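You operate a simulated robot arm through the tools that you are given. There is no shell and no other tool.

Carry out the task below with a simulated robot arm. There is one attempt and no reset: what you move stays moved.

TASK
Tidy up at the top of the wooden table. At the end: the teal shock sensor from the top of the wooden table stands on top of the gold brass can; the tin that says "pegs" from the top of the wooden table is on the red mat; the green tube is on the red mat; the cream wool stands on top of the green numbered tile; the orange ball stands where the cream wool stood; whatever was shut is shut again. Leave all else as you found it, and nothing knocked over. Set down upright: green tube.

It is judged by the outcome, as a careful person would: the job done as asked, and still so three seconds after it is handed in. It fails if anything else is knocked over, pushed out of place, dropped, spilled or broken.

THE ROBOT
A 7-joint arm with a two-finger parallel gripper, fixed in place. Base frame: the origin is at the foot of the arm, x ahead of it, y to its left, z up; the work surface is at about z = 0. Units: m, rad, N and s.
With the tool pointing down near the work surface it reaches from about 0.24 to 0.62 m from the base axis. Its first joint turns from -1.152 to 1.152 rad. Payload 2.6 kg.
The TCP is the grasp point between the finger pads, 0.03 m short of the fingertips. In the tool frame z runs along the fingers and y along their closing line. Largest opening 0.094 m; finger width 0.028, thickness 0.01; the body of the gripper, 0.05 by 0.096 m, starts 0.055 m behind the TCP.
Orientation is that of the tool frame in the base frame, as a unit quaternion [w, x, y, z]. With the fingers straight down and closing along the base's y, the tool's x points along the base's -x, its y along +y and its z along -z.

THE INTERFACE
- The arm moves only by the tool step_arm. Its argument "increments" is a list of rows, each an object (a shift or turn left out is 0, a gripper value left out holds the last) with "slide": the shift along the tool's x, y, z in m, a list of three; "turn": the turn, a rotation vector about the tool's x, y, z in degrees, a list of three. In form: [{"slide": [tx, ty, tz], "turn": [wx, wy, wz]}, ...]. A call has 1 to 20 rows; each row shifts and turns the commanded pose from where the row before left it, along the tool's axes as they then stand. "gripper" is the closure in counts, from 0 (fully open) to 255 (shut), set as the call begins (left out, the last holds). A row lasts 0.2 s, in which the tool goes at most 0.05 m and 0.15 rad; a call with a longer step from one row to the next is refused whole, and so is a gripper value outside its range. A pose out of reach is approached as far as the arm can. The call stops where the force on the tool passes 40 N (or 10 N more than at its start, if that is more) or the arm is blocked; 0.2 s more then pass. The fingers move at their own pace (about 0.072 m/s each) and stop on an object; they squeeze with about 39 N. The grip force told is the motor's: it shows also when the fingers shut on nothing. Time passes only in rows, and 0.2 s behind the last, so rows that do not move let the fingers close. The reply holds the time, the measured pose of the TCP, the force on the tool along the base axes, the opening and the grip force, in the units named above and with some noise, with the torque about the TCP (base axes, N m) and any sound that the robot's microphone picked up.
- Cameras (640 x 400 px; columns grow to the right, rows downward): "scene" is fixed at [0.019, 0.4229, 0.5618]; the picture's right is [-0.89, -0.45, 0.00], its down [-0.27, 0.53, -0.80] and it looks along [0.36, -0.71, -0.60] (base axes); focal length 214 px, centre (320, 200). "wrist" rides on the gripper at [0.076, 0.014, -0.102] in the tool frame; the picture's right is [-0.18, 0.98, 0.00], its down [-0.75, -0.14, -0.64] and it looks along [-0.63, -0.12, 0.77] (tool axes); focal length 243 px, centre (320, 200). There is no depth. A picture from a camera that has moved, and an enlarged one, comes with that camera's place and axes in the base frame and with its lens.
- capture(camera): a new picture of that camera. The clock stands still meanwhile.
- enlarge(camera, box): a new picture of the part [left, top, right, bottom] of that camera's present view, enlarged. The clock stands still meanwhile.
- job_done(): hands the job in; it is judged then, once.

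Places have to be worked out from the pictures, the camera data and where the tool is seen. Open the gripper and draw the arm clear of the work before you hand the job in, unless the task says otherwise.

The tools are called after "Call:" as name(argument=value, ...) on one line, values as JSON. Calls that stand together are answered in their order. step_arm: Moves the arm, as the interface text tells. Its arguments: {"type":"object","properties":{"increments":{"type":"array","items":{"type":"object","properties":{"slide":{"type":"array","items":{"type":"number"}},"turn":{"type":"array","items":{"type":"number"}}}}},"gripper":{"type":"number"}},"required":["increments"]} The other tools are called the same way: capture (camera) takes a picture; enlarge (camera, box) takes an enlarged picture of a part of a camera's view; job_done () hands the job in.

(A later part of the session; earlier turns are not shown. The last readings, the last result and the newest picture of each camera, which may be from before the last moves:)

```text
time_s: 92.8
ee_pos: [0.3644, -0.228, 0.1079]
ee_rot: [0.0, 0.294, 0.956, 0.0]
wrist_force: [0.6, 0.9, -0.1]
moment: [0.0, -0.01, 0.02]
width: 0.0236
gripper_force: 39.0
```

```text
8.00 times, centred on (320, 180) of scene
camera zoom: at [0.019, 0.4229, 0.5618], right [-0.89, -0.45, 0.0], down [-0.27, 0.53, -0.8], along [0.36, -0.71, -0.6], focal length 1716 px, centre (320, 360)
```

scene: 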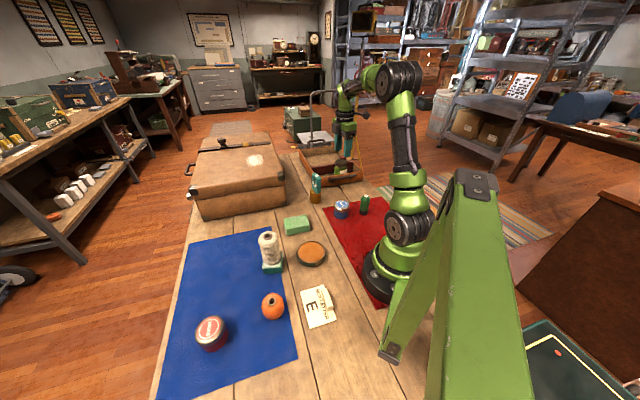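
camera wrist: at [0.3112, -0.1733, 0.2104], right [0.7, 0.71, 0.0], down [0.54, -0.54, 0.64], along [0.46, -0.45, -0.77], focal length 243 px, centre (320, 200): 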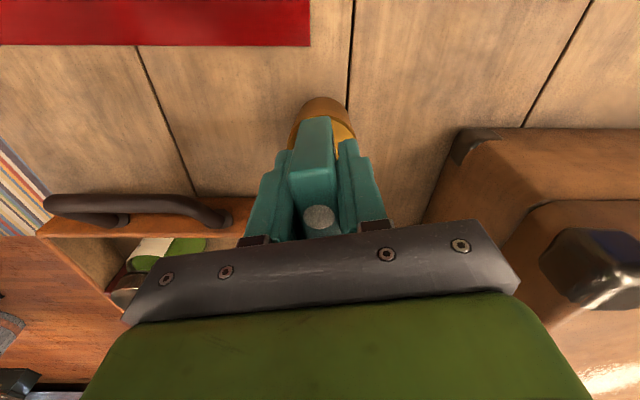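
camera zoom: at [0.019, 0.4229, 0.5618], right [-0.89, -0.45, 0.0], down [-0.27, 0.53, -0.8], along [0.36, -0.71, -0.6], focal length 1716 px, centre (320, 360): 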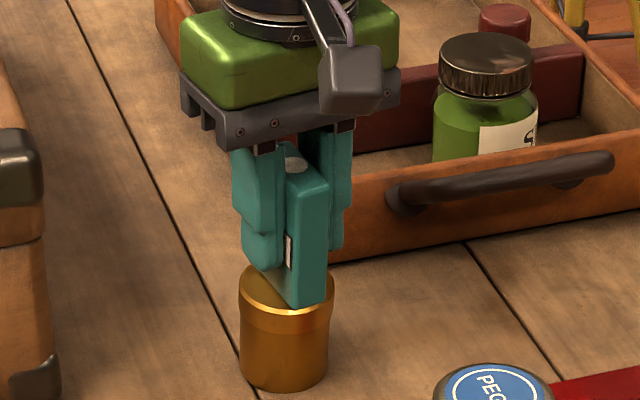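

The sensor is gripped again. I lift it 15 mm and see how the can stands by itself.

Call:
step_arm(increments=[{"slide": [0, 0, -0.003]}, {"slide": [0, 0, -0.006]}, {"slide": [0, 0, -0.008]}, {"slide": [0, 0, 0]}])

Call:
enlarge(camera="wrist", box=[240, 70, 400, 250])

Call:
enlarge(camera="scene", box=[304, 170, 334, 206])

```text
time_s: 93.8
ee_pos: [0.3661, -0.2271, 0.1251]
ee_rot: [0.0, 0.294, 0.956, 0.0]
wrist_force: [1.0, -0.2, -1.1]
moment: [-0.01, 0.0, -0.05]
width: 0.0236
gripper_force: 38.9
```

```text
2.22 times, centred on (320, 160) of wrist
camera zoom: at [0.3119, -0.1733, 0.2276], right [0.7, 0.71, 0.0], down [0.54, -0.54, 0.64], along [0.46, -0.45, -0.77], focal length 539 px, centre (320, 289)
```

zoom: 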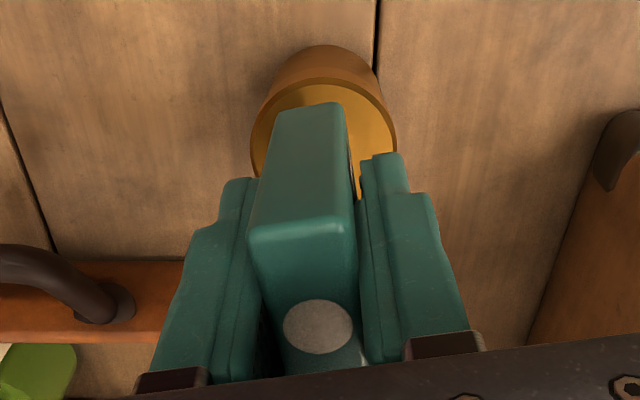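

```text
11.11 times, centred on (319, 188) of scene
camera zoom: at [0.019, 0.4229, 0.5618], right [-0.89, -0.45, 0.0], down [-0.27, 0.53, -0.8], along [0.36, -0.71, -0.6], focal length 2383 px, centre (331, 333)
```

zoom: 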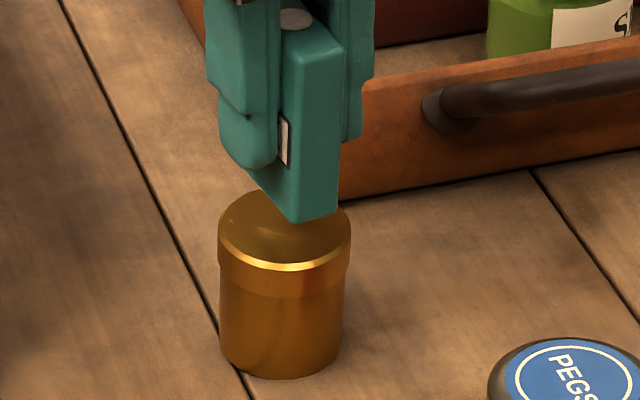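

The can keeps its slight tilt even without the sensor. I raise the sensor to the same hover spot as before the first placement, so I can compare the can directly with that earlier picture.

Call:
step_arm(increments=[{"slide": [0, 0, -0.02]}, {"slide": [-0.004, 0, -0.04]}, {"slide": [-0.0105, 0, -0.04]}, {"slide": [0, 0, -0.033]}, {"slide": [0, 0, 0]}])

Call:
enlarge(camera="wrist", box=[256, 40, 384, 120])

Call:
enlarge(camera="scene", box=[305, 186, 327, 207])

Call:
enlarge(camera="scene", box=[280, 160, 376, 220])

```text
time_s: 95.0
ee_pos: [0.3784, -0.2363, 0.2578]
ee_rot: [0.0, 0.292, 0.956, 0.0]
wrist_force: [0.1, 0.2, -0.6]
moment: [-0.03, -0.01, 0.0]
width: 0.0237
gripper_force: 39.1
```

```text
5.00 times, centred on (320, 80) of wrist
camera zoom: at [0.3243, -0.1804, 0.3604], right [0.7, 0.71, 0.0], down [0.55, -0.54, 0.64], along [0.46, -0.45, -0.77], focal length 1213 px, centre (320, 800)
```

zoom: 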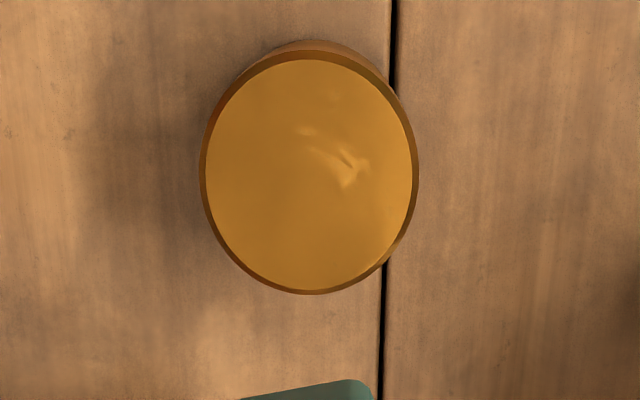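

```text
16.00 times, centred on (316, 196) of scene
camera zoom: at [0.019, 0.4229, 0.5618], right [-0.89, -0.45, 0.0], down [-0.27, 0.53, -0.8], along [0.36, -0.71, -0.6], focal length 3432 px, centre (384, 256)
```

zoom: 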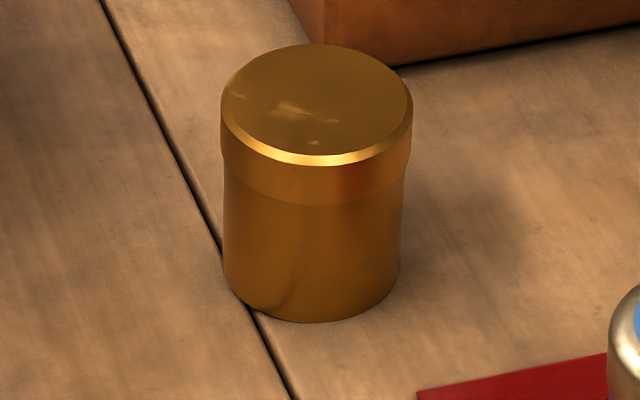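

```text
6.67 times, centred on (328, 190) of scene
camera zoom: at [0.019, 0.4229, 0.5618], right [-0.89, -0.45, 0.0], down [-0.27, 0.53, -0.8], along [0.36, -0.71, -0.6], focal length 1430 px, centre (267, 267)
```

zoom: 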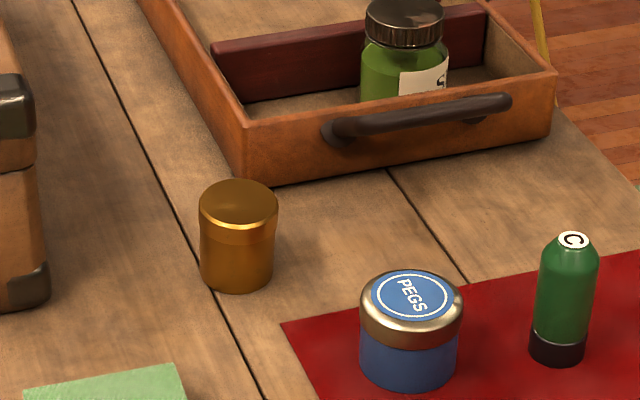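

The can tilts about 4.5° by itself compared with the earlier picture, probably disturbed by the first release. I turn the tool 5° to level the sensor and position it over the can. Then I use the level sensor base to press the can gently flat while setting it down.

Call:
step_arm(increments=[{"slide": [0.0086, -0.0005, 0]}, {"turn": [0, 5, 0]}, {"slide": [-0.0026, 0, 0.03]}, {"slide": [-0.0035, 0, 0.04]}, {"slide": [-0.0035, 0, 0.04]}, {"slide": [-0.0022, 0, 0.025]}, {"slide": [0, 0, 0]}])

Call:
capture(camera="wrist")

Call:
enlarge(camera="scene", box=[304, 165, 334, 206])

Call:
enlarge(camera="wrist", box=[240, 70, 400, 250])

```text
time_s: 96.6
ee_pos: [0.37, -0.2308, 0.1232]
ee_rot: [-0.041, 0.293, 0.955, 0.012]
wrist_force: [-0.2, -0.4, -1.1]
moment: [-0.01, -0.02, 0.01]
width: 0.0238
gripper_force: 38.9
```

```text
taken
camera wrist: at [0.3241, -0.1819, 0.2306], right [0.7, 0.71, -0.02], down [0.59, -0.57, 0.57], along [0.4, -0.41, -0.82], focal length 243 px, centre (320, 200)
```

wrist: 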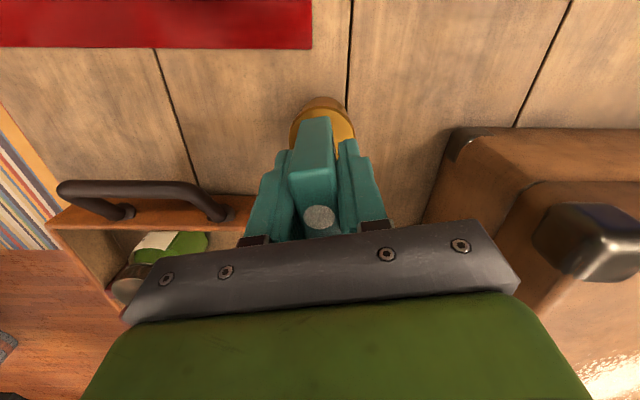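

```text
9.76 times, centred on (319, 186) of scene
camera zoom: at [0.019, 0.4229, 0.5618], right [-0.89, -0.45, 0.0], down [-0.27, 0.53, -0.8], along [0.36, -0.71, -0.6], focal length 2092 px, centre (330, 342)
```

zoom: 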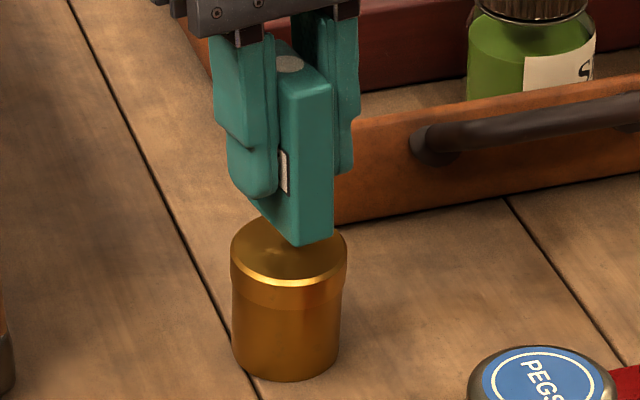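

```text
2.22 times, centred on (320, 160) of wrist
camera zoom: at [0.3241, -0.1819, 0.2306], right [0.7, 0.71, -0.02], down [0.59, -0.57, 0.57], along [0.4, -0.41, -0.82], focal length 539 px, centre (320, 289)
```

zoom: 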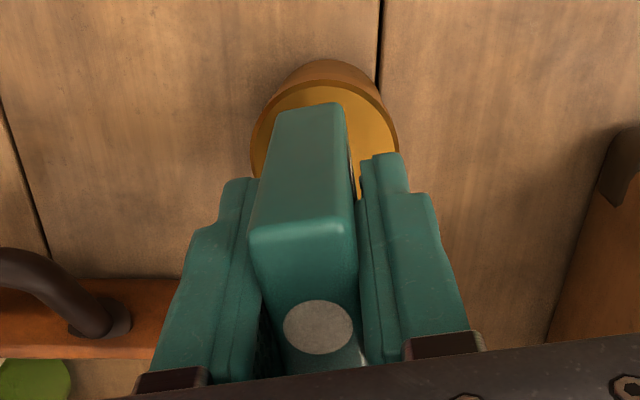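

The sensor is now truly vertical over the can. I lower to just above first contact with the raised far rim.

Call:
step_arm(increments=[{"slide": [-0.0005, 0, 0.006]}, {"slide": [-0.0003, 0, 0.003]}, {"slide": [-0.0001, 0, 0.001]}, {"slide": [0, 0, 0]}])

```text
time_s: 97.6
ee_pos: [0.3709, -0.2318, 0.112]
ee_rot: [-0.043, 0.293, 0.955, 0.014]
wrist_force: [0.9, 0.7, -1.5]
moment: [0.01, 0.02, -0.01]
width: 0.0234
gripper_force: 38.9
```

No contact yet at 0.112. I now follow a shallow arc, 1 mm down with 1 mm away from the robot per step, watching the force.

Call:
step_arm(increments=[{"slide": [-0.0005, 0, 0.001]}, {"slide": [-0.0005, 0, 0.0005]}, {"slide": [0, 0, 0]}])

```text
time_s: 98.4
ee_pos: [0.3719, -0.2318, 0.1112]
ee_rot: [-0.041, 0.292, 0.955, 0.012]
wrist_force: [0.1, 0.6, -0.2]
moment: [-0.01, -0.02, 0.0]
width: 0.0237
gripper_force: 38.8
```

I continue the same arc in small steps until contact.

Call:
step_arm(increments=[{"slide": [-0.0007, 0, 0.0007]}, {"slide": [-0.0007, 0, 0.0007]}, {"slide": [0, 0, 0]}])

```text
time_s: 99.2
ee_pos: [0.3726, -0.2323, 0.1093]
ee_rot: [-0.042, 0.293, 0.955, 0.013]
wrist_force: [0.6, -0.5, -1.6]
moment: [0.02, 0.02, 0.0]
width: 0.0236
gripper_force: 38.8
```

Still no contact at 0.1093; I check pictures to see the gap and the can's stance.

Call:
enlarge(camera="scene", box=[304, 165, 334, 206])

Call:
enlarge(camera="wrist", box=[240, 70, 400, 250])

```text
9.76 times, centred on (319, 186) of scene
camera zoom: at [0.019, 0.4229, 0.5618], right [-0.89, -0.45, 0.0], down [-0.27, 0.53, -0.8], along [0.36, -0.71, -0.6], focal length 2092 px, centre (330, 342)
```

zoom: 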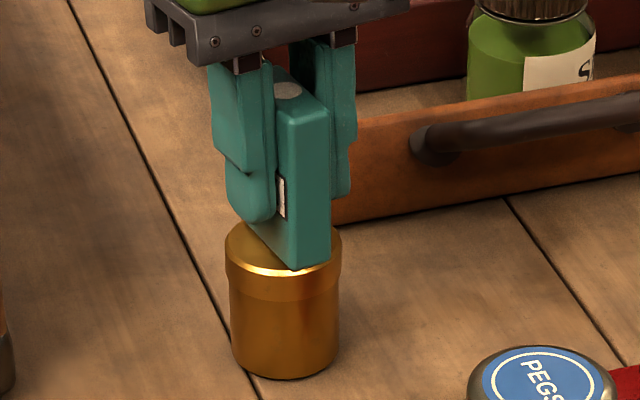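

```text
2.22 times, centred on (320, 160) of wrist
camera zoom: at [0.326, -0.1832, 0.2173], right [0.7, 0.71, -0.02], down [0.59, -0.57, 0.57], along [0.4, -0.41, -0.82], focal length 539 px, centre (320, 289)
```

zoom: 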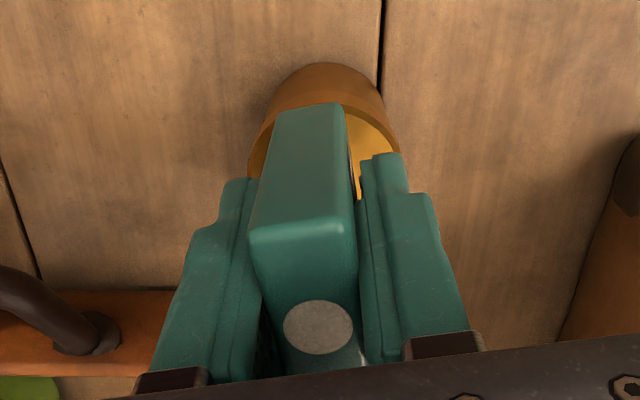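

The can has settled back upright after the light touch; the lid is back at its original place in the picture. The sensor is still about 2 mm toward the robot, so I shift it 2 mm away while not in contact, then lower gently.

Call:
step_arm(increments=[{"slide": [0, 0, -0.0015]}, {"slide": [-0.002, 0, -0.0002]}, {"slide": [0, 0, 0.0015]}, {"slide": [0, 0, 0]}])

Call:
enlarge(camera="scene", box=[304, 165, 334, 206])

Call:
enlarge(camera="wrist", box=[240, 70, 400, 250])

```text
time_s: 100.2
ee_pos: [0.3735, -0.2337, 0.1084]
ee_rot: [-0.042, 0.293, 0.955, 0.012]
wrist_force: [0.3, 1.1, -1.1]
moment: [-0.01, 0.0, -0.04]
width: 0.0238
gripper_force: 39.2
```

```text
9.76 times, centred on (319, 186) of scene
camera zoom: at [0.019, 0.4229, 0.5618], right [-0.89, -0.45, 0.0], down [-0.27, 0.53, -0.8], along [0.36, -0.71, -0.6], focal length 2092 px, centre (330, 342)
```

zoom: 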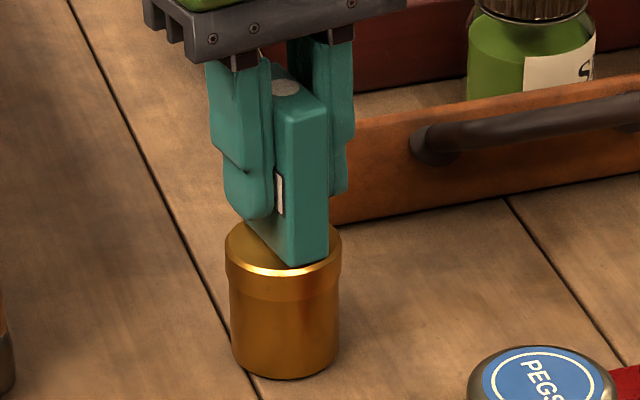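

```text
2.22 times, centred on (320, 160) of wrist
camera zoom: at [0.3278, -0.1845, 0.2175], right [0.7, 0.71, -0.02], down [0.59, -0.57, 0.57], along [0.4, -0.41, -0.82], focal length 539 px, centre (320, 289)
```

zoom: 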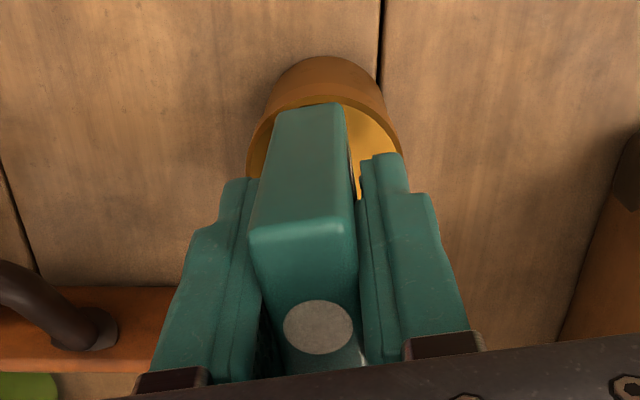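

The can is upright and the sensor base is centred within a millimetre. I lower in half-millimetre steps for a light contact.

Call:
step_arm(increments=[{"slide": [0, 0, 0.0005]}, {"slide": [0, 0, 0.0005]}, {"slide": [0, 0, 0]}])

```text
time_s: 101.0
ee_pos: [0.3753, -0.2348, 0.1083]
ee_rot: [-0.04, 0.293, 0.955, 0.012]
wrist_force: [-2.0, 0.8, 6.8]
moment: [0.08, 0.18, -0.04]
width: 0.0235
gripper_force: 39.1
```

Light contact at 7 N, bearing mostly on the near end, so the sensor is still about 1° off flush. I lift half a millimetre, turn 1° more and touch down again.

Call:
step_arm(increments=[{"slide": [0, 0, -0.0012]}, {"slide": [-0.0008, 0, 0], "turn": [0, 1.0, 0]}, {"slide": [0, 0, 0.0007]}, {"slide": [0, 0, 0]}])

```text
time_s: 102.0
ee_pos: [0.3739, -0.2349, 0.1076]
ee_rot: [-0.05, 0.293, 0.955, 0.015]
wrist_force: [0.2, 0.6, 3.8]
moment: [-0.01, 0.06, 0.0]
width: 0.0238
gripper_force: 39.2
```

Now a light 4 N contact. I check that the can is upright and the sensor flush before releasing.

Call:
enlarge(camera="scene", box=[304, 165, 334, 206])

Call:
enlarge(camera="wrist", box=[240, 70, 400, 250])

```text
9.76 times, centred on (319, 186) of scene
camera zoom: at [0.019, 0.4229, 0.5618], right [-0.89, -0.45, 0.0], down [-0.27, 0.53, -0.8], along [0.36, -0.71, -0.6], focal length 2092 px, centre (330, 342)
```

zoom: 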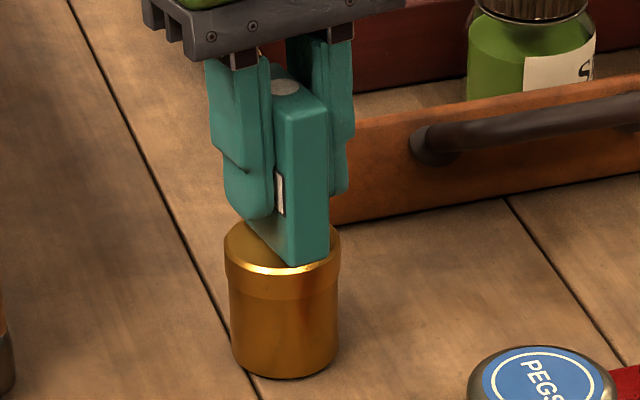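

```text
2.22 times, centred on (320, 160) of wrist
camera zoom: at [0.3296, -0.1861, 0.2183], right [0.7, 0.71, -0.02], down [0.6, -0.57, 0.56], along [0.39, -0.41, -0.83], focal length 539 px, centre (320, 289)
```

zoom: 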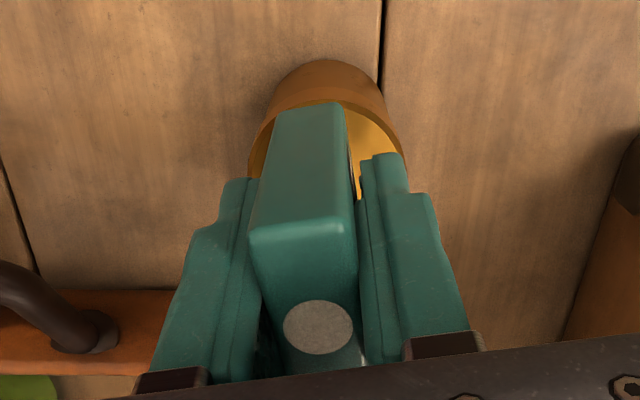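

The can is upright and the sensor stands straight on it with light contact. I open the fingers.

Call:
step_arm(increments=[{"slide": [0, 0, 0]}, {"slide": [0, 0, 0]}, {"slide": [0, 0, 0]}], gripper=90)

Call:
enlarge(camera="scene", box=[304, 165, 334, 206])

Call:
enlarge(camera="wrist", box=[240, 70, 400, 250])

```text
time_s: 102.8
ee_pos: [0.3747, -0.2352, 0.1082]
ee_rot: [-0.049, 0.293, 0.955, 0.015]
wrist_force: [0.3, 0.8, 0.3]
moment: [-0.01, -0.03, 0.03]
width: 0.0606
gripper_force: 0.0
```

```text
9.76 times, centred on (319, 186) of scene
camera zoom: at [0.019, 0.4229, 0.5618], right [-0.89, -0.45, 0.0], down [-0.27, 0.53, -0.8], along [0.36, -0.71, -0.6], focal length 2092 px, centre (330, 342)
```

zoom: 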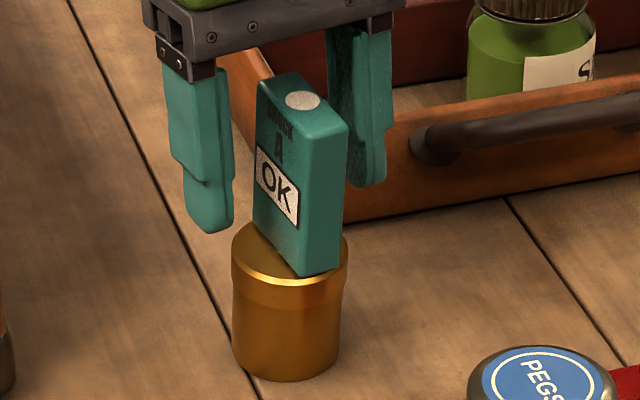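

```text
2.22 times, centred on (320, 160) of wrist
camera zoom: at [0.3296, -0.186, 0.2181], right [0.7, 0.71, -0.02], down [0.6, -0.57, 0.56], along [0.39, -0.4, -0.83], focal length 539 px, centre (320, 289)
```

zoom: 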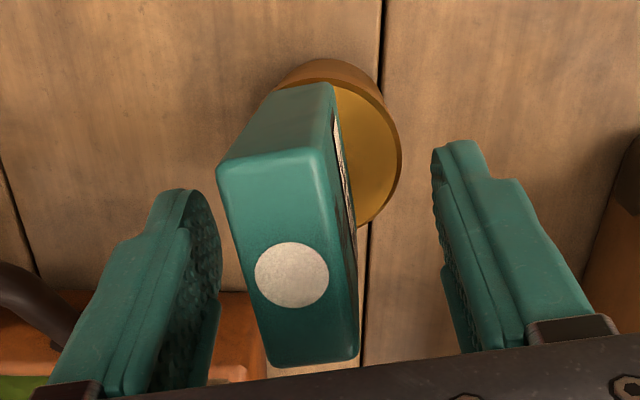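

On release the can settled again into the same slight lean, so the can evidently rocks on its base and this is its stable resting attitude under load. The sensor is fully on the can top and reads OK. I let a second pass with the fingers still straddling to make sure it is static.

Call:
step_arm(increments=[{"slide": [0, 0, 0]}, {"slide": [0, 0, 0]}, {"slide": [0, 0, 0]}, {"slide": [0, 0, 0]}])

Call:
enlarge(camera="scene", box=[304, 165, 334, 206])

Call:
enlarge(camera="wrist", box=[270, 70, 370, 160])

```text
time_s: 103.8
ee_pos: [0.3747, -0.2349, 0.1084]
ee_rot: [-0.05, 0.293, 0.955, 0.016]
wrist_force: [-0.2, -0.6, 0.6]
moment: [0.02, -0.03, -0.02]
width: 0.0609
gripper_force: 0.0
```

```text
9.76 times, centred on (319, 186) of scene
camera zoom: at [0.019, 0.4229, 0.5618], right [-0.89, -0.45, 0.0], down [-0.27, 0.53, -0.8], along [0.36, -0.71, -0.6], focal length 2092 px, centre (330, 342)
```

zoom: 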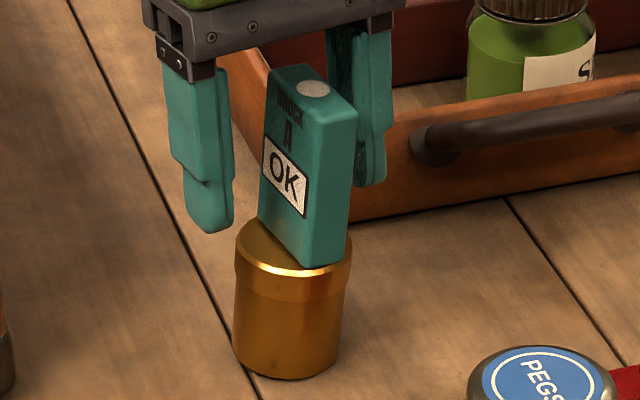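

```text
4.44 times, centred on (320, 115) of wrist
camera zoom: at [0.3296, -0.186, 0.2181], right [0.7, 0.71, -0.02], down [0.6, -0.57, 0.56], along [0.39, -0.4, -0.83], focal length 1078 px, centre (320, 578)
```

zoom: 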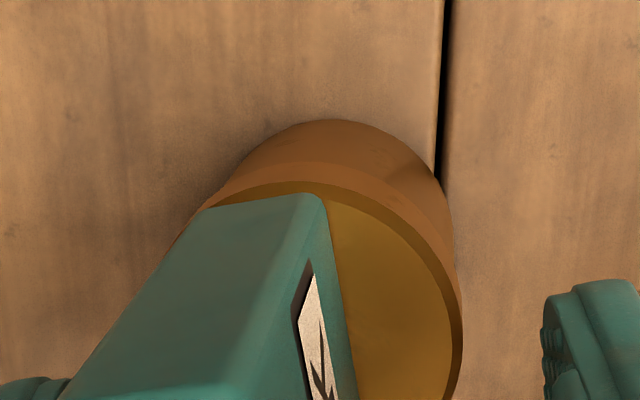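

The stack has moved during that second: the lean is swinging sideways, so it is not settled. I close the gripper right away to hold the sensor.

Call:
step_arm(increments=[{"slide": [0, 0, 0]}, {"slide": [0, 0, 0]}, {"slide": [0, 0, 0]}, {"slide": [0, 0, 0]}], gripper=255)

Call:
enlarge(camera="scene", box=[304, 165, 334, 206])

Call:
enlarge(camera="wrist", box=[240, 70, 400, 250])

```text
time_s: 104.8
ee_pos: [0.375, -0.2334, 0.1084]
ee_rot: [-0.05, 0.293, 0.955, 0.015]
wrist_force: [-0.5, -0.2, 0.6]
moment: [-0.05, 0.06, -0.02]
width: 0.0238
gripper_force: 39.5
```

```text
9.76 times, centred on (319, 186) of scene
camera zoom: at [0.019, 0.4229, 0.5618], right [-0.89, -0.45, 0.0], down [-0.27, 0.53, -0.8], along [0.36, -0.71, -0.6], focal length 2092 px, centre (330, 342)
```

zoom: 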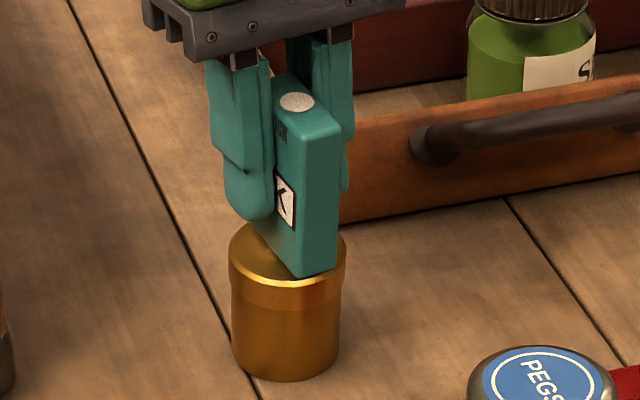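

```text
2.22 times, centred on (320, 160) of wrist
camera zoom: at [0.3296, -0.186, 0.2181], right [0.7, 0.71, -0.02], down [0.6, -0.57, 0.56], along [0.39, -0.4, -0.83], focal length 539 px, centre (320, 289)
```

zoom: 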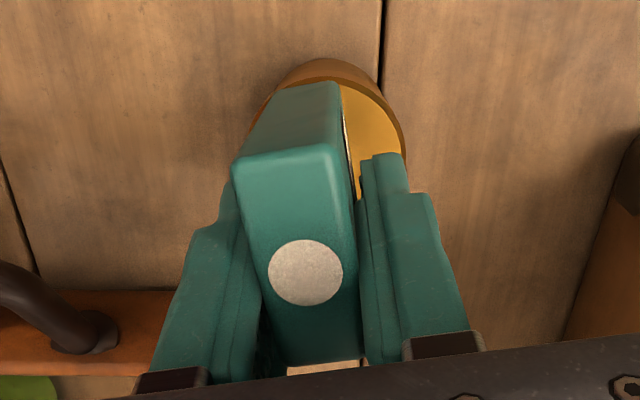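

The sensor is held again. I lift it 2 cm clear to see how the can itself rests now.

Call:
step_arm(increments=[{"slide": [0.0003, 0, -0.003]}, {"slide": [0.0008, 0, -0.008]}, {"slide": [0.001, 0, -0.01]}, {"slide": [0, 0, 0]}, {"slide": [0, 0, 0]}])

Call:
enlarge(camera="scene", box=[304, 165, 334, 206])

Call:
enlarge(camera="wrist", box=[240, 70, 400, 250])

```text
time_s: 106.0
ee_pos: [0.3751, -0.2339, 0.1303]
ee_rot: [-0.05, 0.293, 0.955, 0.015]
wrist_force: [-0.5, -0.2, -0.6]
moment: [0.01, 0.03, 0.01]
width: 0.0237
gripper_force: 38.8
```

```text
9.76 times, centred on (319, 186) of scene
camera zoom: at [0.019, 0.4229, 0.5618], right [-0.89, -0.45, 0.0], down [-0.27, 0.53, -0.8], along [0.36, -0.71, -0.6], focal length 2092 px, centre (330, 342)
```

zoom: 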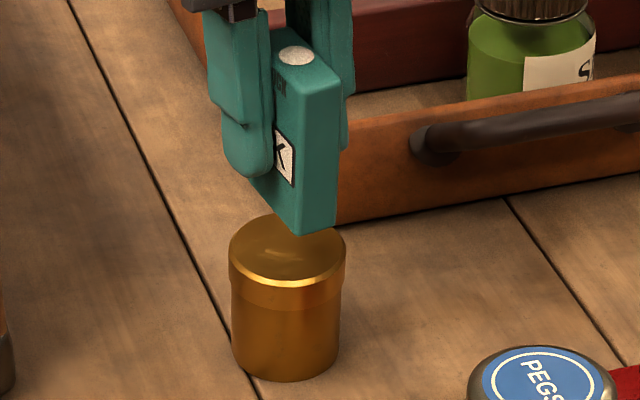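

```text
2.22 times, centred on (320, 160) of wrist
camera zoom: at [0.3298, -0.1863, 0.2392], right [0.7, 0.71, -0.02], down [0.6, -0.57, 0.56], along [0.39, -0.4, -0.83], focal length 539 px, centre (320, 289)
```

zoom: 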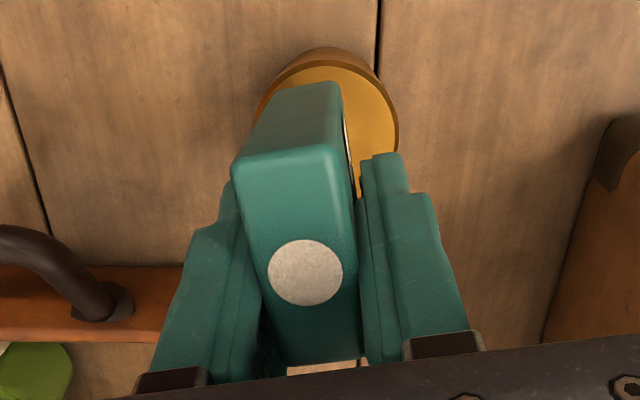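

The can rests with the same slight lean on its own, so its base evidently rocks a little. The sensor hangs about 7° off vertical in my grip; I turn the tool 7° more to make it vertical again and re-check the alignment over the can.

Call:
step_arm(increments=[{"turn": [0, 3.5, 0]}, {"turn": [0, 3.5, 0]}, {"slide": [0, 0, 0]}])

Call:
enlarge(camera="scene", box=[304, 165, 334, 206])

Call:
enlarge(camera="wrist", box=[240, 70, 400, 250])

```text
time_s: 106.8
ee_pos: [0.3739, -0.2359, 0.1283]
ee_rot: [-0.107, 0.291, 0.95, 0.032]
wrist_force: [0.1, -0.5, -1.0]
moment: [-0.02, -0.03, 0.0]
width: 0.0237
gripper_force: 38.7
```

```text
9.76 times, centred on (319, 186) of scene
camera zoom: at [0.019, 0.4229, 0.5618], right [-0.89, -0.45, 0.0], down [-0.27, 0.53, -0.8], along [0.36, -0.71, -0.6], focal length 2092 px, centre (330, 342)
```

zoom: 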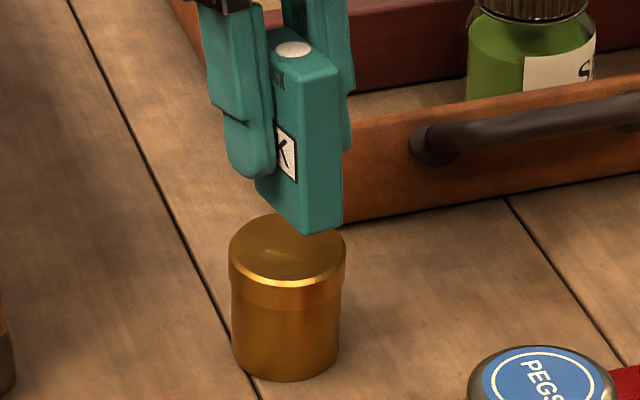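

```text
2.22 times, centred on (320, 160) of wrist
camera zoom: at [0.3412, -0.1942, 0.2463], right [0.7, 0.71, -0.04], down [0.65, -0.61, 0.46], along [0.3, -0.35, -0.89], focal length 539 px, centre (320, 289)
```

zoom: 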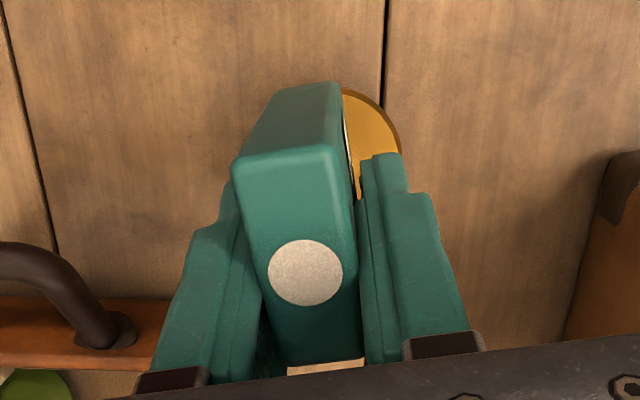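

The scene view shows I overshot by about 2.5° (top leaning away from the robot now). I turn back 2.5° and look again.

Call:
step_arm(increments=[{"turn": [0, -2.5, 0]}, {"slide": [0, 0, 0]}])

Call:
enlarge(camera="scene", box=[304, 165, 334, 206])

Call:
enlarge(camera="wrist", box=[240, 70, 400, 250])

```text
time_s: 107.4
ee_pos: [0.3746, -0.2347, 0.1292]
ee_rot: [-0.087, 0.291, 0.952, 0.027]
wrist_force: [0.1, 0.0, -0.8]
moment: [-0.03, -0.02, 0.02]
width: 0.0239
gripper_force: 38.8
```

```text
9.76 times, centred on (319, 186) of scene
camera zoom: at [0.019, 0.4229, 0.5618], right [-0.89, -0.45, 0.0], down [-0.27, 0.53, -0.8], along [0.36, -0.71, -0.6], focal length 2092 px, centre (330, 342)
```

zoom: 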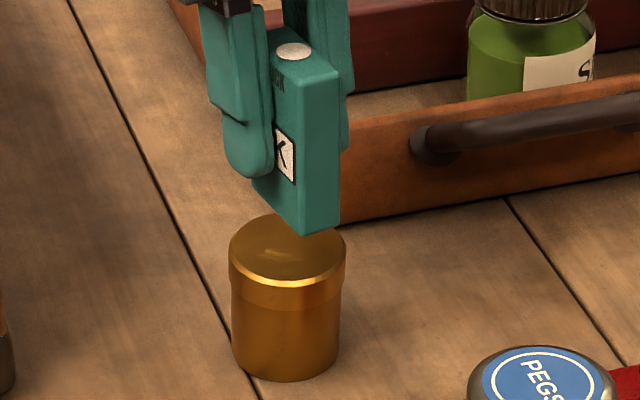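

```text
2.22 times, centred on (320, 160) of wrist
camera zoom: at [0.3373, -0.1913, 0.2439], right [0.7, 0.71, -0.03], down [0.63, -0.6, 0.49], along [0.33, -0.37, -0.87], focal length 539 px, centre (320, 289)
```

zoom: 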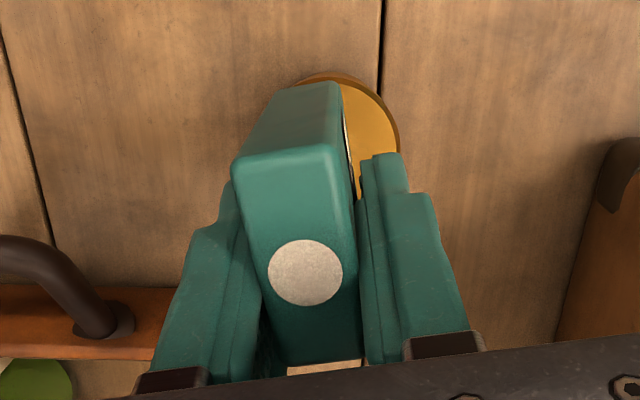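

The sensor is now vertical again. I shift it 7.5 mm away from the robot to centre it over the can's upright position, and lower to just above the can.

Call:
step_arm(increments=[{"slide": [-0.0074, 0.001, -0.0014]}, {"slide": [-0.0018, 0, 0.0098]}, {"slide": [-0.0011, 0, 0.0059]}, {"slide": [0, 0, 0]}])

Call:
enlarge(camera="scene", box=[304, 165, 334, 206])

Call:
enlarge(camera="wrist", box=[240, 70, 400, 250])

```text
time_s: 108.4
ee_pos: [0.3822, -0.2382, 0.1129]
ee_rot: [-0.087, 0.292, 0.952, 0.027]
wrist_force: [-0.5, 0.0, -1.0]
moment: [-0.02, -0.02, 0.02]
width: 0.0236
gripper_force: 39.0
```

```text
9.76 times, centred on (319, 186) of scene
camera zoom: at [0.019, 0.4229, 0.5618], right [-0.89, -0.45, 0.0], down [-0.27, 0.53, -0.8], along [0.36, -0.71, -0.6], focal length 2092 px, centre (330, 342)
```

zoom: 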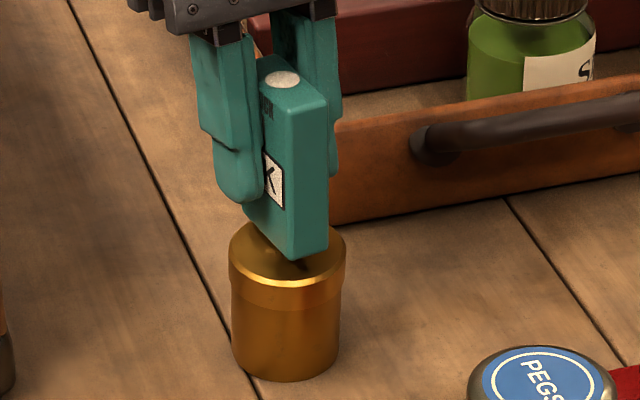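

```text
2.22 times, centred on (320, 160) of wrist
camera zoom: at [0.3442, -0.1945, 0.2278], right [0.7, 0.71, -0.03], down [0.63, -0.6, 0.49], along [0.33, -0.37, -0.87], focal length 539 px, centre (320, 289)
```

zoom: 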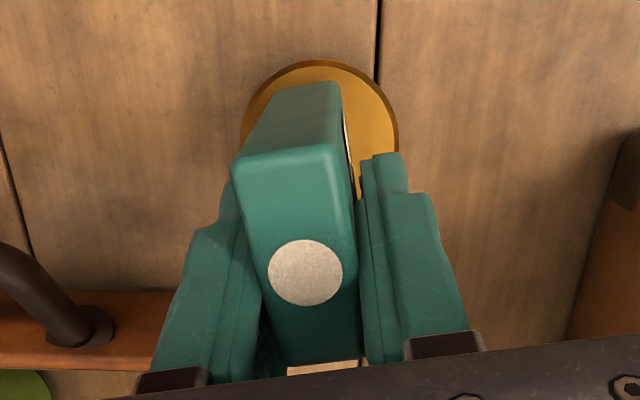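

The can still leans a little; the level sensor base is about 3 mm above its raised far rim. I lower slowly to press it upright.

Call:
step_arm(increments=[{"slide": [-0.0003, 0, 0.0015]}, {"slide": [-0.0003, 0, 0.0015]}, {"slide": [-0.0002, 0, 0.001]}, {"slide": [0, 0, 0]}])

Call:
enlarge(camera="scene", box=[304, 165, 334, 206])

```text
time_s: 109.4
ee_pos: [0.3823, -0.2383, 0.1098]
ee_rot: [-0.088, 0.292, 0.952, 0.027]
wrist_force: [0.4, -0.2, 0.4]
moment: [-0.04, -0.03, 0.0]
width: 0.0238
gripper_force: 39.0
```

```text
9.76 times, centred on (319, 186) of scene
camera zoom: at [0.019, 0.4229, 0.5618], right [-0.89, -0.45, 0.0], down [-0.27, 0.53, -0.8], along [0.36, -0.71, -0.6], focal length 2092 px, centre (330, 342)
```

zoom: 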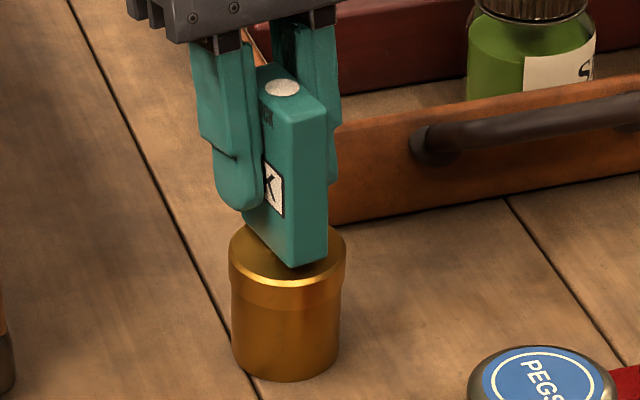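

Light contact on the far rim begins (about 1.4 N). I continue down in small steps.

Call:
step_arm(increments=[{"slide": [-0.0002, 0, 0.001]}, {"slide": [-0.0002, 0, 0.001]}, {"slide": [0, 0, 0]}])

Call:
enlarge(camera="scene", box=[304, 165, 334, 206])

Call:
enlarge(camera="wrist", box=[240, 70, 400, 250])

```text
time_s: 110.2
ee_pos: [0.3813, -0.2378, 0.1088]
ee_rot: [-0.087, 0.292, 0.952, 0.027]
wrist_force: [-1.3, 1.3, 5.2]
moment: [0.14, 0.14, 0.0]
width: 0.0236
gripper_force: 38.7
```

```text
9.76 times, centred on (319, 186) of scene
camera zoom: at [0.019, 0.4229, 0.5618], right [-0.89, -0.45, 0.0], down [-0.27, 0.53, -0.8], along [0.36, -0.71, -0.6], focal length 2092 px, centre (330, 342)
```

zoom: 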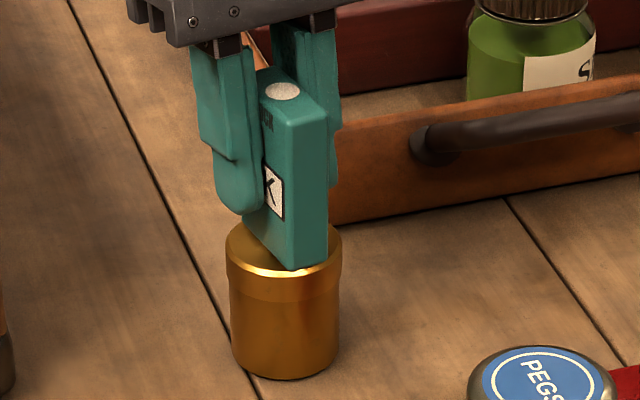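

```text
2.22 times, centred on (320, 160) of wrist
camera zoom: at [0.3442, -0.1943, 0.2224], right [0.7, 0.71, -0.03], down [0.63, -0.6, 0.49], along [0.33, -0.37, -0.87], focal length 539 px, centre (320, 289)
```

zoom: 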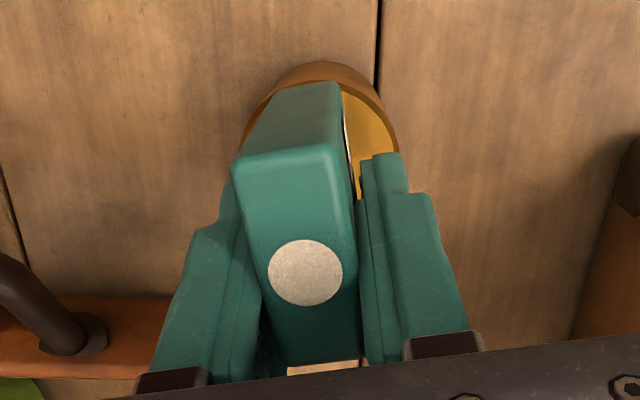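

The can is upright again under the sensor, and the sensor is centred within 1 mm. As a test I lift 3 mm to see whether the can stays upright by itself.

Call:
step_arm(increments=[{"slide": [0.0002, 0, -0.001]}, {"slide": [0.0002, 0, -0.001]}, {"slide": [0.0004, 0, -0.002]}, {"slide": [0, 0, 0]}, {"slide": [0, 0, 0]}])

Call:
enlarge(camera="scene", box=[304, 165, 334, 206])

Call:
enlarge(camera="wrist", box=[240, 70, 400, 250])

```text
time_s: 111.4
ee_pos: [0.3808, -0.2378, 0.1117]
ee_rot: [-0.088, 0.292, 0.952, 0.027]
wrist_force: [-0.3, 1.2, -1.3]
moment: [-0.02, -0.01, 0.0]
width: 0.0237
gripper_force: 38.7
```

```text
9.76 times, centred on (319, 186) of scene
camera zoom: at [0.019, 0.4229, 0.5618], right [-0.89, -0.45, 0.0], down [-0.27, 0.53, -0.8], along [0.36, -0.71, -0.6], focal length 2092 px, centre (330, 342)
```

zoom: 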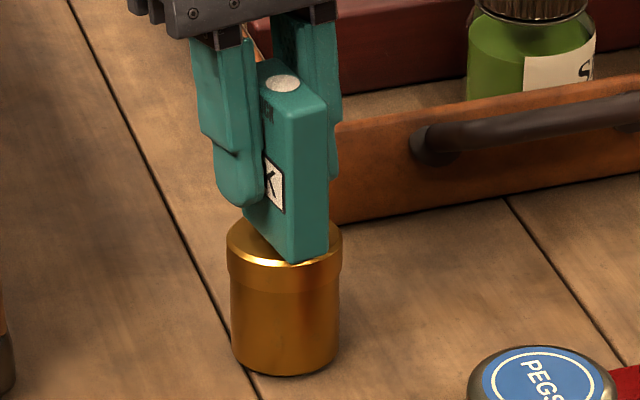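

```text
2.22 times, centred on (320, 160) of wrist
camera zoom: at [0.344, -0.1943, 0.2262], right [0.7, 0.71, -0.03], down [0.63, -0.6, 0.49], along [0.33, -0.37, -0.87], focal length 539 px, centre (320, 289)
```

zoom: 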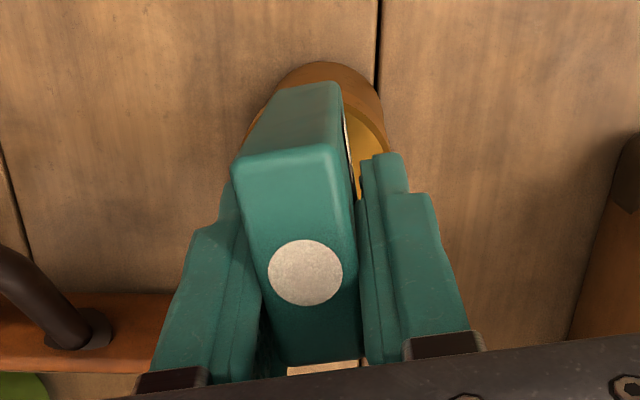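

Interesting: the can now shifted differently as I lifted. I zoom on its base to see what it is doing.

Call:
enlarge(camera="scene", box=[305, 186, 327, 207])

Call:
enlarge(camera="wrist", box=[270, 70, 370, 160])

```text
16.00 times, centred on (316, 196) of scene
camera zoom: at [0.019, 0.4229, 0.5618], right [-0.89, -0.45, 0.0], down [-0.27, 0.53, -0.8], along [0.36, -0.71, -0.6], focal length 3432 px, centre (384, 256)
```

zoom: 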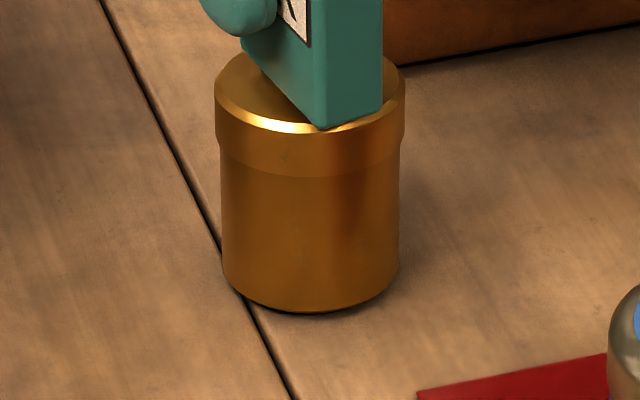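

```text
4.44 times, centred on (320, 115) of wrist
camera zoom: at [0.344, -0.1943, 0.2262], right [0.7, 0.71, -0.03], down [0.63, -0.6, 0.49], along [0.33, -0.37, -0.87], focal length 1078 px, centre (320, 578)
```

zoom: 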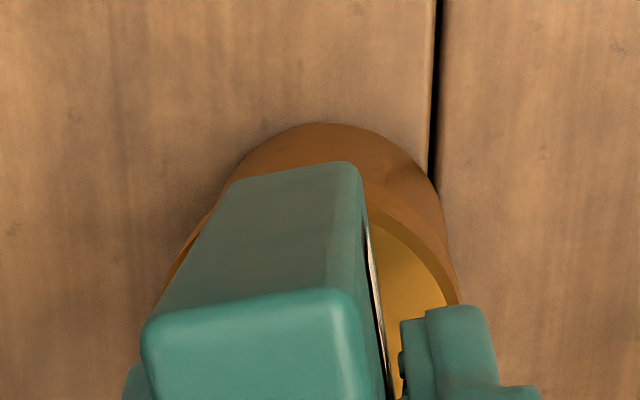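

The can evidently rocks on a slightly raised centre of its base; right now it is balanced upright as at the start. To keep it upright the sensor's weight must sit nearer its axis, and both earlier releases leaned toward the robot. I shift the sensor 4.5 mm away from the robot and lower gently.

Call:
step_arm(increments=[{"slide": [-0.0045, 0.0003, -0.0008]}, {"slide": [0, 0, 0]}, {"slide": [-0.0003, 0, 0.0015]}, {"slide": [-0.0002, 0, 0.001]}, {"slide": [0, 0, 0]}])

Call:
enlarge(camera="scene", box=[304, 165, 334, 206])

Call:
enlarge(camera="wrist", box=[240, 70, 400, 250])

```text
time_s: 112.6
ee_pos: [0.3853, -0.2404, 0.1099]
ee_rot: [-0.088, 0.292, 0.952, 0.027]
wrist_force: [-0.8, 0.4, 0.6]
moment: [0.06, 0.03, -0.01]
width: 0.0237
gripper_force: 38.7
```

```text
9.76 times, centred on (319, 186) of scene
camera zoom: at [0.019, 0.4229, 0.5618], right [-0.89, -0.45, 0.0], down [-0.27, 0.53, -0.8], along [0.36, -0.71, -0.6], focal length 2092 px, centre (330, 342)
```

zoom: 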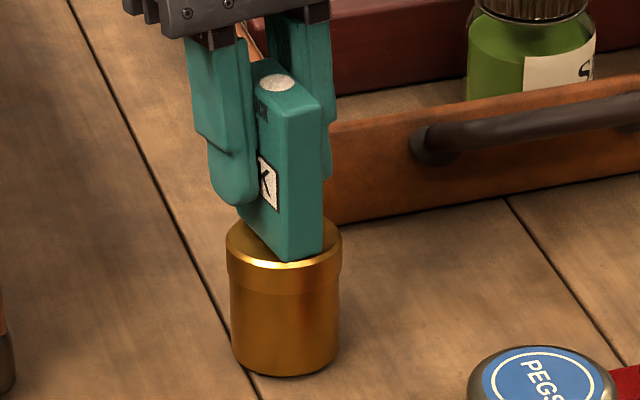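

```text
2.22 times, centred on (320, 160) of wrist
camera zoom: at [0.3482, -0.197, 0.224], right [0.7, 0.71, -0.03], down [0.63, -0.6, 0.49], along [0.33, -0.37, -0.87], focal length 539 px, centre (320, 289)
```

zoom: 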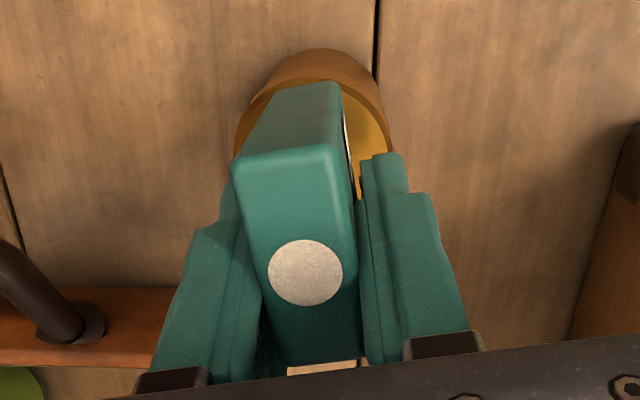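

The pictures confirm the can rocks and just leans whichever way it is loaded. The lean toward the robot stayed perfectly still for over 10 s in the first placement. So I give the sensor that same 4.5° lean, centre it on the can, and press both gently into that stable attitude so that nothing moves on release.

Call:
step_arm(increments=[{"slide": [0.0007, 0, -0.0039]}, {"turn": [0, -4.5, 0]}, {"slide": [0.007, -0.0005, 0.0007]}, {"slide": [0.0071, -0.0005, 0.0008]}, {"slide": [0, 0, 0]}])

Call:
enlarge(camera="scene", box=[304, 165, 334, 206])

Call:
enlarge(camera="wrist", box=[240, 70, 400, 250])

```text
time_s: 113.8
ee_pos: [0.3728, -0.233, 0.1126]
ee_rot: [-0.051, 0.292, 0.955, 0.016]
wrist_force: [0.2, -0.8, -0.3]
moment: [-0.01, -0.04, -0.02]
width: 0.0236
gripper_force: 39.0
```

```text
9.76 times, centred on (319, 186) of scene
camera zoom: at [0.019, 0.4229, 0.5618], right [-0.89, -0.45, 0.0], down [-0.27, 0.53, -0.8], along [0.36, -0.71, -0.6], focal length 2092 px, centre (330, 342)
```

zoom: 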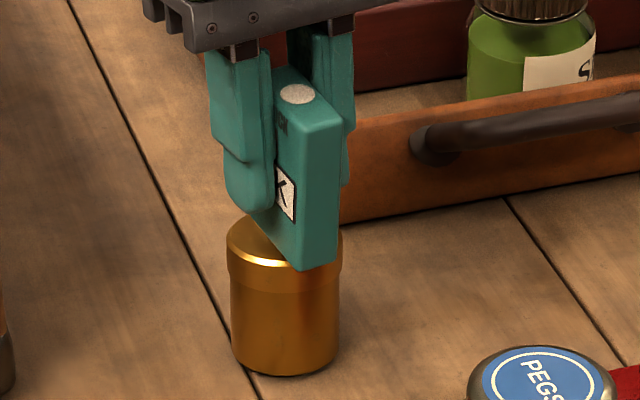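

```text
2.22 times, centred on (320, 160) of wrist
camera zoom: at [0.3286, -0.1848, 0.2227], right [0.7, 0.71, -0.02], down [0.6, -0.57, 0.56], along [0.39, -0.41, -0.83], focal length 539 px, centre (320, 289)
```

zoom: 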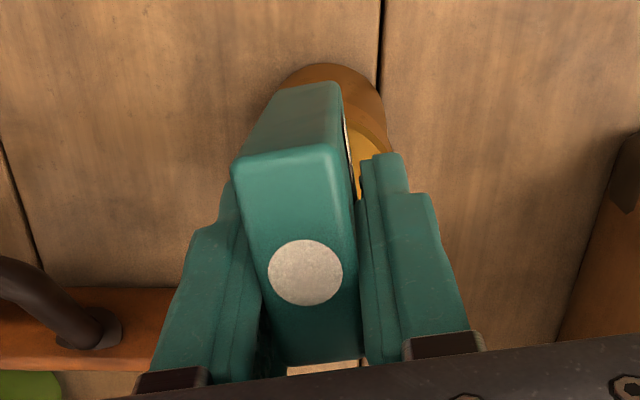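

I lower in 1 mm steps, which should rock the can back toward the robot under the sensor.

Call:
step_arm(increments=[{"slide": [-0.0001, 0, 0.001]}, {"slide": [-0.0001, 0, 0.001]}, {"slide": [-0.0001, 0, 0.001]}, {"slide": [0, 0, 0]}])

Call:
enlarge(camera="scene", box=[304, 165, 334, 206])

Call:
enlarge(camera="wrist", box=[240, 70, 400, 250])

```text
time_s: 114.8
ee_pos: [0.3735, -0.2328, 0.1108]
ee_rot: [-0.049, 0.293, 0.955, 0.016]
wrist_force: [-4.4, 3.5, 14.1]
moment: [0.37, 0.36, -0.02]
width: 0.0237
gripper_force: 38.8
```

```text
9.76 times, centred on (319, 186) of scene
camera zoom: at [0.019, 0.4229, 0.5618], right [-0.89, -0.45, 0.0], down [-0.27, 0.53, -0.8], along [0.36, -0.71, -0.6], focal length 2092 px, centre (330, 342)
```

zoom: 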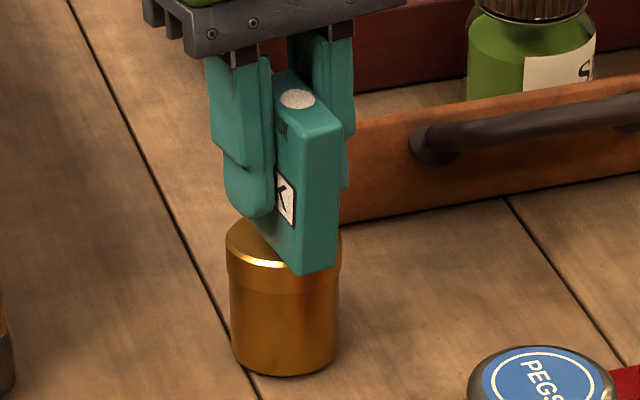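

```text
2.22 times, centred on (320, 160) of wrist
camera zoom: at [0.3285, -0.1846, 0.2204], right [0.7, 0.71, -0.02], down [0.6, -0.58, 0.56], along [0.39, -0.41, -0.83], focal length 539 px, centre (320, 289)
```

zoom: 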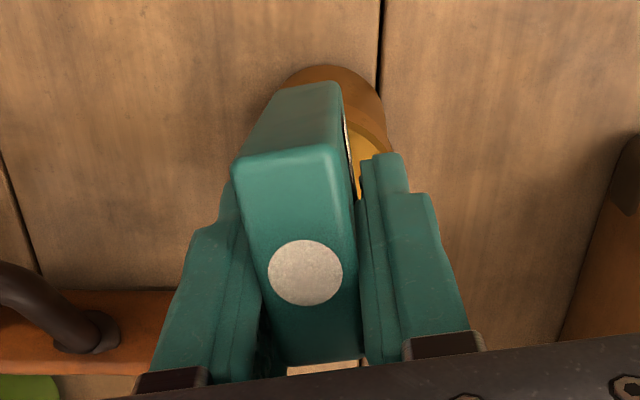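

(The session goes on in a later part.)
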